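You operate a simulated robot arm through the tools that you are given. There is no shell and no other tool. Be economical: measure what you need, move in short steps, check, and stop when the job is done.

Carry out the task below with a simulated robot arm. There is one attempt and no reset: what you move stays moved.

TASK
Put one of the small packs from the top of the small-work bench in the grey pot.

It is judged by the outcome, as a careful person would: the job done as asked, and still so three seconds after it is handed in. It fails if anything else is knocked over, pushed out of place, dropped, spilled or broken.

THE ROBOT
A 7-joint arm with a two-finger parallel gripper, fixed in place. Base frame: the origin is at the foot of the arm, x ahead of it, y to its left, z up; the work surface is at about z = 80. Lengths are in cm, angles in degrees, forces in N, time in s.
With the tool pointing down near the work surface it reaches from about 24 to 68 cm from the base axis. Its first joint turns from -66.0 to 66.0 degrees. Payload 2.4 kg.
Tool frame: the origin (TCP) lies between the finger pads and is the grasp point; the fingertips stand 3 cm ahead of it; z points along the fingers, y is the line along which they close. The gripper opens to 9.4 cm. The fingers are 2.8 cm wide and 1 cm thick; the gripper's body (5 by 9.6 cm) begins 5.5 cm behind the TCP.
Orientation is told as [roll, pitch, yaw] about the base's x, y, z axes, in that order, counted from this pose: with the fingers straight down and closing along the base's y, the tool's x points along the base's -x, its y along +y and its z along -z.

THE INTERFACE
- The arm moves only by the tool apply_moves. Its argument "deltas" is one flat list of numbers, 7 for each row, row after row: the shift along the tool's x, y, z in cm, then the turn, a rotation vector about the tool's x, y, z in degrees, then the finger opening in cm, from 0 to 9.4. In form: [dx, dy, dz, rx, ry, rz, grip, dx, dy, dz, rx, ry, rz, grip, ...]. A call has 1 to 20 rows; each row shifts and turns the commanded pose from where the row before left it, along the tool's axes as they then stand. A row lasts 0.2 s, in which the tool goes at most 5 cm and 8.6 degrees; a call with a longer step from one row to the next is refused whole, and so is a gripper value outside its range. A pose out of reach is approached as far as the arm can. The call stops where the force on the tool passes 40 N (or 10 N more than at its start, if that is more) or the arm is blocked; 0.2 s more then pass. The fingers move at their own pace (about 15.3 cm/s each) and stop on an object; they squeeze with about 42 N. The grip force told is the motor's: it shows also when the fingers shut on nothing. Time passes only in rows, and 0.2 s behind the last, so rows that do not move let the fingers close. It gives the time, the measured TCP pose, the force on the tool (base axes), the opening and the grip force at its end, in the units of the frame above (readings bear some noise), and new pictures: "views" is both (left out), scene, wrist or none.
- Cameras (640 x 400 px; columns grow to the right, rows downward): "scene" is fixed at [1.45, 45.43, 146.13]; the picture's right is [-0.92, -0.38, 0.00], its down [-0.15, 0.36, -0.92] and it looks along [0.35, -0.85, -0.39] (base axes); focal length 313 px, centre (320, 200). "wrist" rides on the gripper at [-3.7, 0, -5.8] in the tool frame; the picture's right is [0.00, -1.00, 0.00], its down [0.97, 0.00, -0.24] and it looks along [0.24, 0.00, 0.97] (tool axes); focal length 218 px, centre (320, 200).
- pixel_to_xyz(camera, pixels): for up to 12 pixels [column, row] of the newest picture of that camera ("zoom" is the newest enlarged one), the place [x, y, z] in the base frame of the surface seen there, good to about 0.2 cm. No time passes.
- enlarge(camera, box): a new picture of the part [left, top, right, bottom] of that camera's present view, enlarged. No time passes.
- close_job(): hands the job in; it is judged then, once.

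Work in short steps. Measure before you move; look again where a grasp or a placing could have gone wrong, and mend it. You have 60 turns and 120 pictures in all, the two below and enlarged ones among them. Open the gripper and draw the arm clear of the work before you hand the job in, unless the task says otherwise; then end with one line.

The tools are called after "Call:" as name(argument=value, ...) on one line, values as JSON. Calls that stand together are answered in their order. apply_moves: Moves the arm, as the interface text tells. Its arguments: {"type":"object","properties":{"deltas":{"type":"array"},"views":{"type":"string","enum":["both","scene","wrist","none"]}},"required":["deltas"]} The other tools are called the same way: pixel_to_xyz (camera, pixels) gives the place of the surface under pixels of a picture; enlarge (camera, box) takes an enlarged picture of a part of a camera's view; close_job () hands the job in.

At the start:

```text
time: 0.0
tcp_pos: [29.21, -36.81, 112.15]
tool_rot: [0.1, 0.0, -0.1]
contact_force: [0.0, -0.4, -0.3]
gripper_width: 9.4
grasp_force: 0.0
```

scene: 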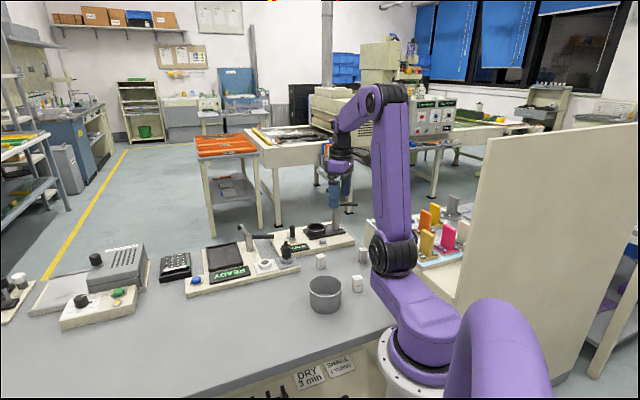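
wrist: 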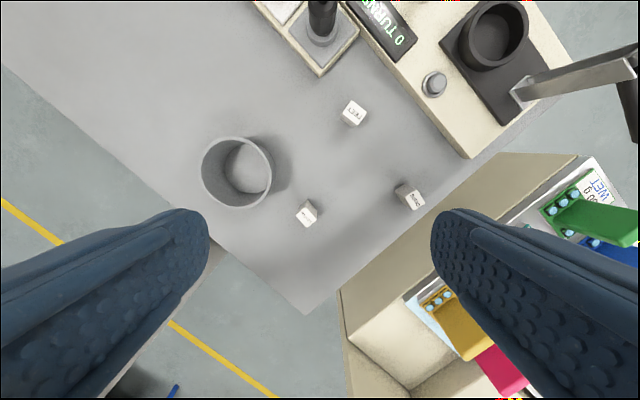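

I see three small white packs at wrist (353,113), (410,196), (306,213) and a grey pot at (238,172). I will enlarge them and measure.

Call:
enlarge(camera="wrist", box=[180, 80, 460, 255])

Call:
enlarge(camera="scene", box=[180, 190, 480, 390])

Call:
pixel_to_xyz(camera="wrist", pixels=[[353, 113], [407, 192], [306, 210], [245, 172], [205, 170], [271, 172], [238, 138], [238, 207], [320, 160], [412, 203], [432, 85], [300, 215]])

```text
2.29 times, centred on (320, 168) of wrist
```

zoom: 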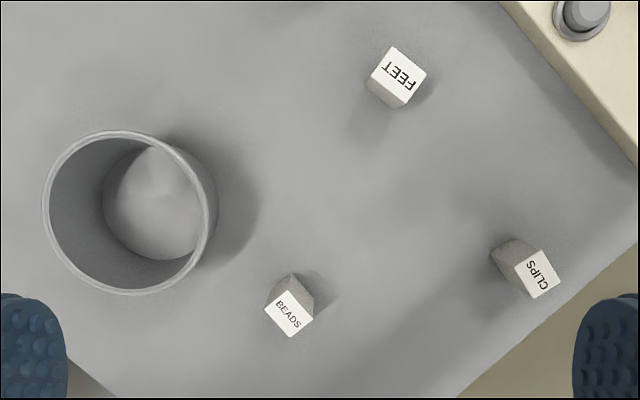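

```text
2.00 times, centred on (330, 290) of scene
```

zoom: 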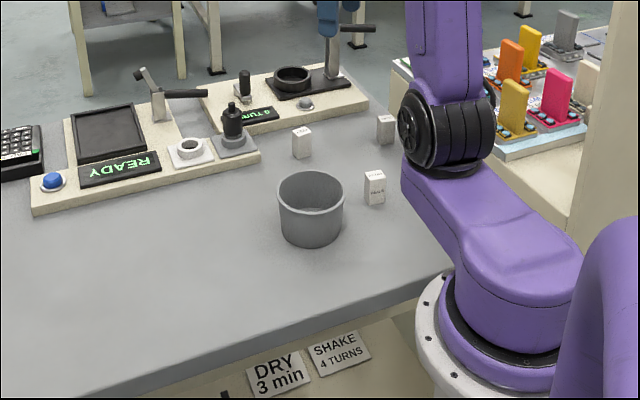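

```text
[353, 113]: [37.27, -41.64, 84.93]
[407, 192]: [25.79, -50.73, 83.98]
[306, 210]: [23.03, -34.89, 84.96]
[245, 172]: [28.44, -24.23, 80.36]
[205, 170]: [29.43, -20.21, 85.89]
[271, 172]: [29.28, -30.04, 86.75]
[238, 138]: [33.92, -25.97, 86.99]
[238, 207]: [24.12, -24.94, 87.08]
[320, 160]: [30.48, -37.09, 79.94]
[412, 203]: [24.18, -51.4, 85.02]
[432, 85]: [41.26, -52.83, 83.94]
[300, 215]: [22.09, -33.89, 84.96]
```

FEET stands clear of the pot, with top z≈85 and sides about 2.6 cm. Next I check how tall the nearby devices are, and its top corners.

Call:
pixel_to_xyz(camera="wrist", pixels=[[322, 10], [322, 60], [353, 104], [364, 112], [357, 122], [345, 115], [380, 40], [495, 15], [320, 74]])

Call:
apply_moves(deltas=[0, 0, 0, 0, 0, 8, 9.4, 0, 0, 0, 0, 0, 8, 9.4, 0, 0, 0, 0, 0, 8, 9.4, 0, 0, 0, 0, 0, 8, 9.4, 0, 0, 0, 0, 0, 7, 9.4], views="none")

```text
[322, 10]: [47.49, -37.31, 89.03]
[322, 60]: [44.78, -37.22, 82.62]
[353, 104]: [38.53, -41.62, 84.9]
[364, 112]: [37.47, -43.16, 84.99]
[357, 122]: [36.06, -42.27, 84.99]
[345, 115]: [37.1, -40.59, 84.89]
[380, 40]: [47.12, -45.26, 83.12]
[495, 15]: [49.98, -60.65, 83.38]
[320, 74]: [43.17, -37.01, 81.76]
```

```text
time: 1.2
tcp_pos: [29.21, -36.82, 112.14]
tool_rot: [0.0, 0.0, -39.2]
contact_force: [-0.5, -0.2, -0.4]
gripper_width: 9.39
grasp_force: 0.1
```

Corners put FEET's centre at about (37.3, -41.9), with the device edge 7 cm away. I move above it.

Call:
apply_moves(deltas=[-2.37, 0.28, 3.5, 0, 0, -5, 9.4, -2.37, 0.1, 3.5, 0, 0, 0, 9.4, -2.37, 0.1, 3.5, 0, 0, 0, 9.4, -2.37, 0.1, 3.5, 0, 0, 0, 9.4], views="wrist")

```text
time: 2.2
tcp_pos: [37.39, -41.89, 98.02]
tool_rot: [0.0, 0.0, -34.0]
contact_force: [0.6, 0.4, 0.1]
gripper_width: 9.42
grasp_force: 0.0
```

wrist: 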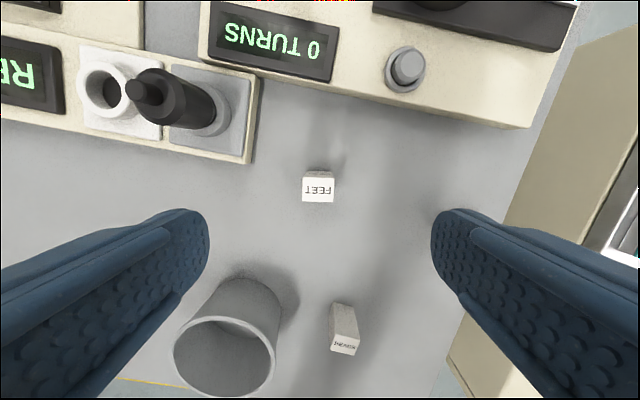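

Nicely squared to the pack (top at about (318,190)). Let me measure its edges.

Call:
pixel_to_xyz(camera="wrist", pixels=[[304, 190], [333, 190], [318, 180], [318, 200], [305, 180], [332, 200]])

Call:
enlarge(camera="wrist", box=[280, 160, 360, 210])

```text
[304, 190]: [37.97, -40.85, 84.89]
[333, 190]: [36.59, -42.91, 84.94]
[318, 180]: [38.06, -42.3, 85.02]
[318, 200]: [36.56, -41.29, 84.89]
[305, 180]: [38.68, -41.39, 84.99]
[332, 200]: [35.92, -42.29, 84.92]
```

```text
8.00 times, centred on (320, 185) of wrist
```

zoom: 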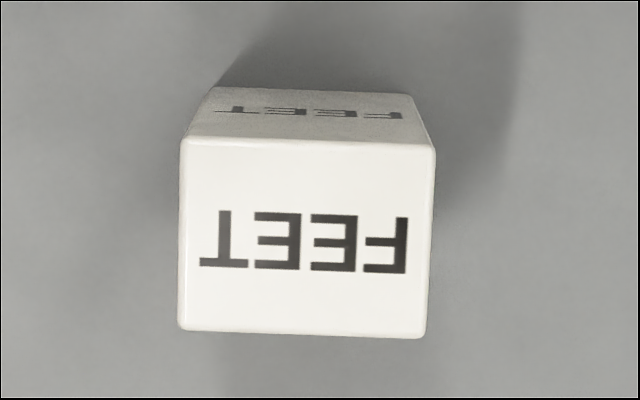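

Centre ≈ (37.3, -41.85), directly below the TCP. I descend to z≈84.5 with a 6 cm opening, then close.

Call:
apply_moves(deltas=[0, 0, 4, 0, 0, 0, 6, 0, 0, 4, 0, 0, 0, 6, 0, 0, 3.5, 0, 0, 0, 6, 0, 0, 2, 0, 0, 0, 6, 0, 0, 0, 0, 0, 0, 6, 0, 0, 0, 0, 0, 0, 1.5, 0, 0, 0, 0, 0, 0, 1.5, 0, 0, 0, 0, 0, 0, 1.5], views="wrist")

```text
time: 4.0
tcp_pos: [37.61, -41.84, 84.47]
tool_rot: [0.1, 0.0, -33.9]
contact_force: [-0.4, -0.5, 0.0]
gripper_width: 3.08
grasp_force: 41.9
```

wrist: 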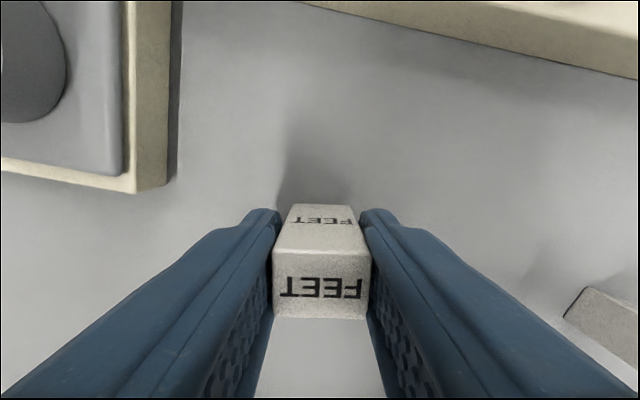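

Held at 3.1 cm, 42 N. I lift.

Call:
apply_moves(deltas=[0, 0, -2, 0, 0, 0, 1.5, 0, 0, -4, 0, 0, 0, 1.5, 0, 0, -4, 0, 0, 0, 1.5, 0, 0, -4, 0, 0, 0, 1.5], views="both")

```text
time: 5.0
tcp_pos: [37.33, -41.6, 98.64]
tool_rot: [0.0, 0.0, -34.0]
contact_force: [0.8, -0.4, 0.3]
gripper_width: 3.05
grasp_force: 42.1
```

scene: 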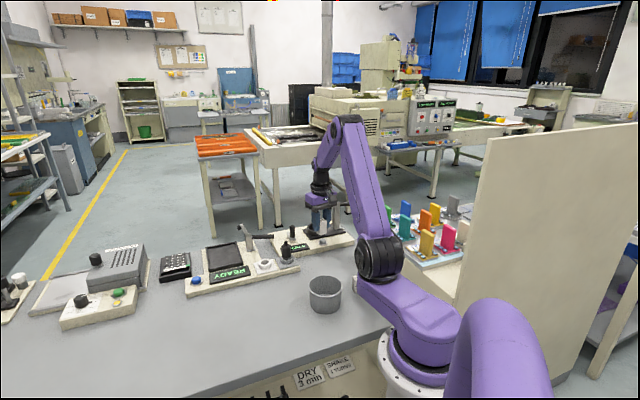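
wrist: 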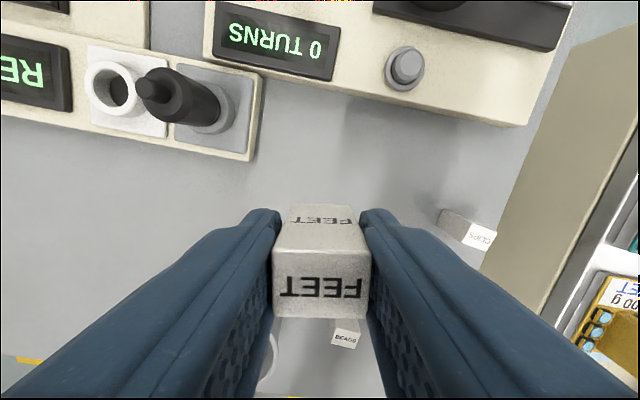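

Pack is held. I measure the pot's rim from the scene view.

Call:
enlarge(camera="scene", box=[285, 265, 365, 315])

```text
8.00 times, centred on (325, 290) of scene
```

zoom: 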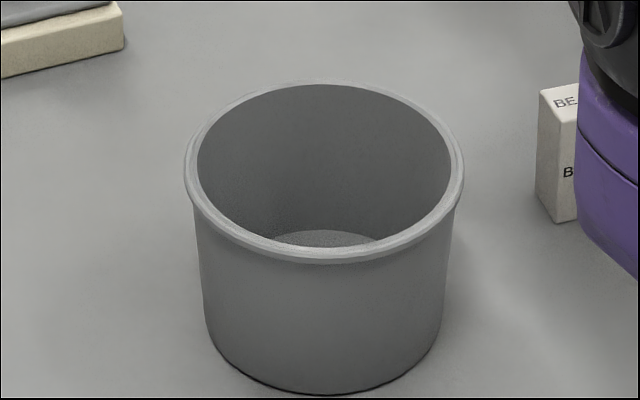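

Call:
pixel_to_xyz(camera="zoom", pixels=[[190, 170], [459, 170], [324, 255], [322, 82], [228, 228], [420, 232], [230, 108], [425, 112], [325, 236]])

```text
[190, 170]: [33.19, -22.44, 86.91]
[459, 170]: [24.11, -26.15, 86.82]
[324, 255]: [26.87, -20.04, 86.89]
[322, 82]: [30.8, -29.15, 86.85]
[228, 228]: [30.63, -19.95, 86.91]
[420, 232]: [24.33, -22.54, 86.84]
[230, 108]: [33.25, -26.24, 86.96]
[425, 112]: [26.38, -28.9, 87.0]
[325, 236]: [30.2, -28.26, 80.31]
```

Pot centre ≈ (28.7, -24.45), rim z 86.9, floor 80.3, radius about 4.9. I carry the pack over it.

Call:
apply_moves(deltas=[3.36, 1.88, 0, 0, 0, 0, 1.5, 3.36, 1.88, 0, 0, 0, 0, 1.5, 3.36, 1.88, 0, 0, 0, 0, 1.5, 3.36, 1.88, 0, 0, 0, 0, 1.5, 3.36, 1.88, 0, 0, 0, 0, 1.5, 0, 0, 0, 0, 0, 0, 1.5], views="both")

```text
time: 6.4
tcp_pos: [28.44, -24.6, 98.59]
tool_rot: [0.0, -0.1, -34.0]
contact_force: [0.0, 0.2, 0.1]
gripper_width: 3.08
grasp_force: 42.2
```

scene: 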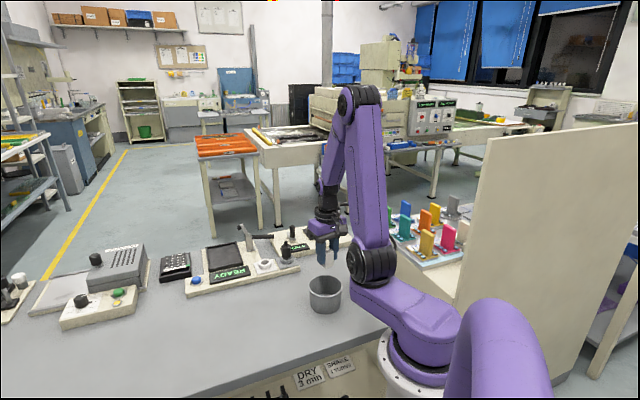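
wrist: 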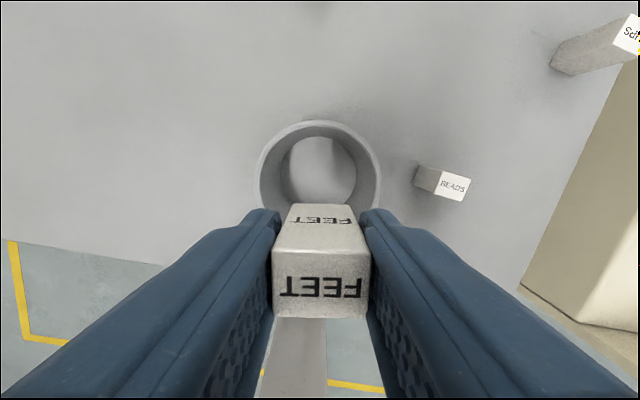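

Column alignment looks right; I check the far rim depth-wise before descending.

Call:
pixel_to_xyz(camera="wrist", pixels=[[318, 124], [259, 180], [378, 180], [276, 145], [362, 145], [318, 170]])

```text
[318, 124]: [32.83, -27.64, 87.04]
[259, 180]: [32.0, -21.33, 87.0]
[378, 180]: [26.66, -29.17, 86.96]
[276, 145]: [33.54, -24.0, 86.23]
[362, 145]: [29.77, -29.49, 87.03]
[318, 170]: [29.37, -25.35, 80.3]
```

Centre ≈ (28.75, -24.65), within 0.3 cm of the TCP. I descend to z≈85, with the pack just over the pot floor.

Call:
apply_moves(deltas=[-0.1, 0, 4, 0, 0, 0, 1.5, -0.1, 0, 4, 0, 0, 0, 1.5, 0, 0, 3, 0, 0, 0, 1.5, 0, 0, 1.5, 0, 0, 0, 1.5, 0, 0, 1.0, 0, 0, 0, 1.5, 0, 0, 0, 0, 0, 0, 1.5], views="both")

```text
time: 7.8
tcp_pos: [28.71, -24.63, 85.16]
tool_rot: [-0.1, 0.0, -34.0]
contact_force: [-0.2, 0.4, -0.3]
gripper_width: 3.09
grasp_force: 42.0
```

scene: 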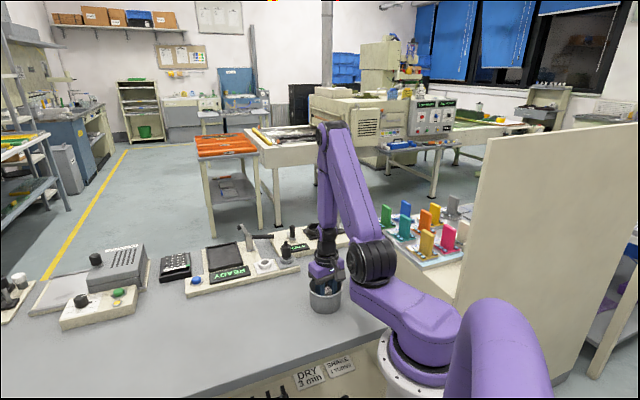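
wrist: 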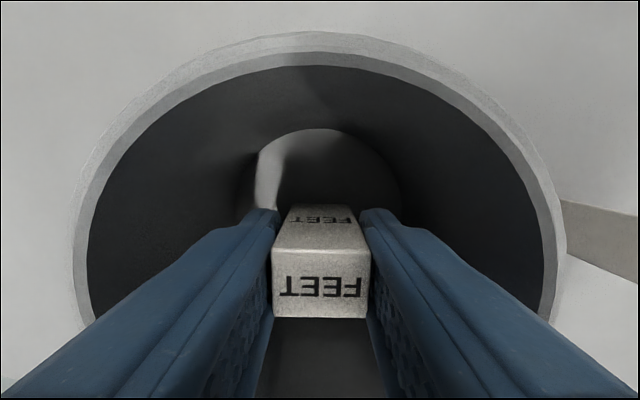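

No contact and the pack is centred in the pot. I open to 4.6 cm, wait, and rise straight up.

Call:
apply_moves(deltas=[0, 0, 0.2, 0, 0, 0, 1.5, 0, 0, 0, 0, 0, 0, 4.6, 0, 0, 0, 0, 0, 0, 4.6, 0, 0, -1, 0, 0, 0, 4.6, 0, 0, -3, 0, 0, 0, 4.6, 0, 0, -4, 0, 0, 0, 4.6, 0, 0, -4, 0, 0, 0, 4.6, 0, 0, -4, 0, 0, 0, 4.6, 0, 0, 0, 0, 0, 0, 4.6], views="both")

```text
time: 9.8
tcp_pos: [28.77, -24.65, 100.89]
tool_rot: [0.0, -0.1, -34.0]
contact_force: [-0.3, 0.4, 0.4]
gripper_width: 4.6
grasp_force: 0.0
```

scene: 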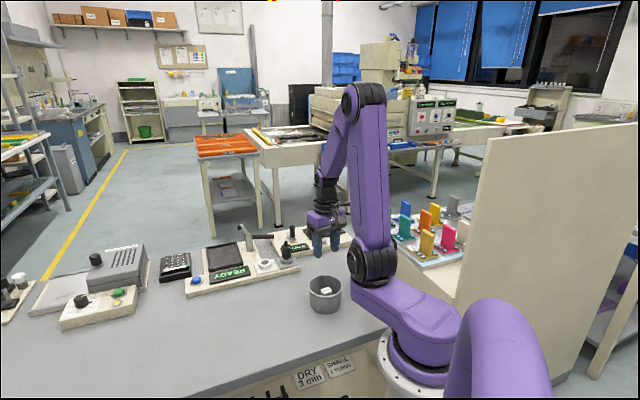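
wrist: 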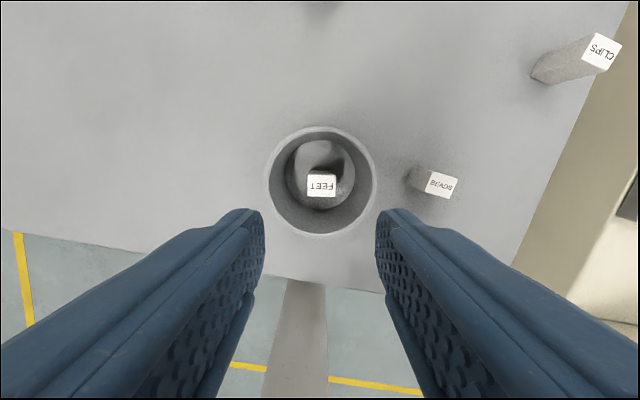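

The pack stands upright in the pot, and the other packs and the pot have not moved. I draw the arm up and open the gripper fully.

Call:
apply_moves(deltas=[0, 0, -4, 0, 0, 0, 9.4, 0, 0, -4, 0, 0, 0, 9.4, 0, 0, -4, 0, 0, 0, 9.4, 0, 0, 0, 0, 0, 0, 9.4], views="both")

```text
time: 10.8
tcp_pos: [28.72, -24.76, 112.66]
tool_rot: [0.1, 0.0, -34.0]
contact_force: [0.7, 0.4, -0.4]
gripper_width: 9.41
grasp_force: 0.0
```

scene: 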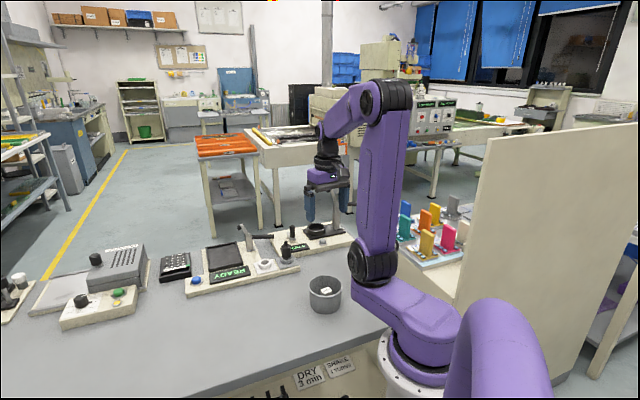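
wrist: 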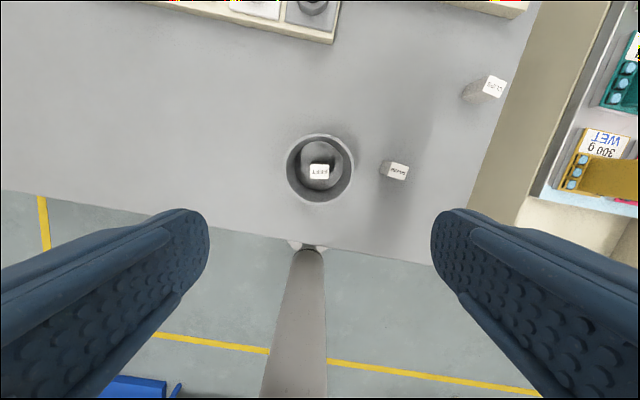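

The arm is clear and the FEET pack is in the pot, so I hand the job in.

Call:
close_job()

```text
The job is handed in.
```

The FEET pack is standing upright in the grey pot, the other packs and the pot were not moved, and the arm is clear with its gripper open.
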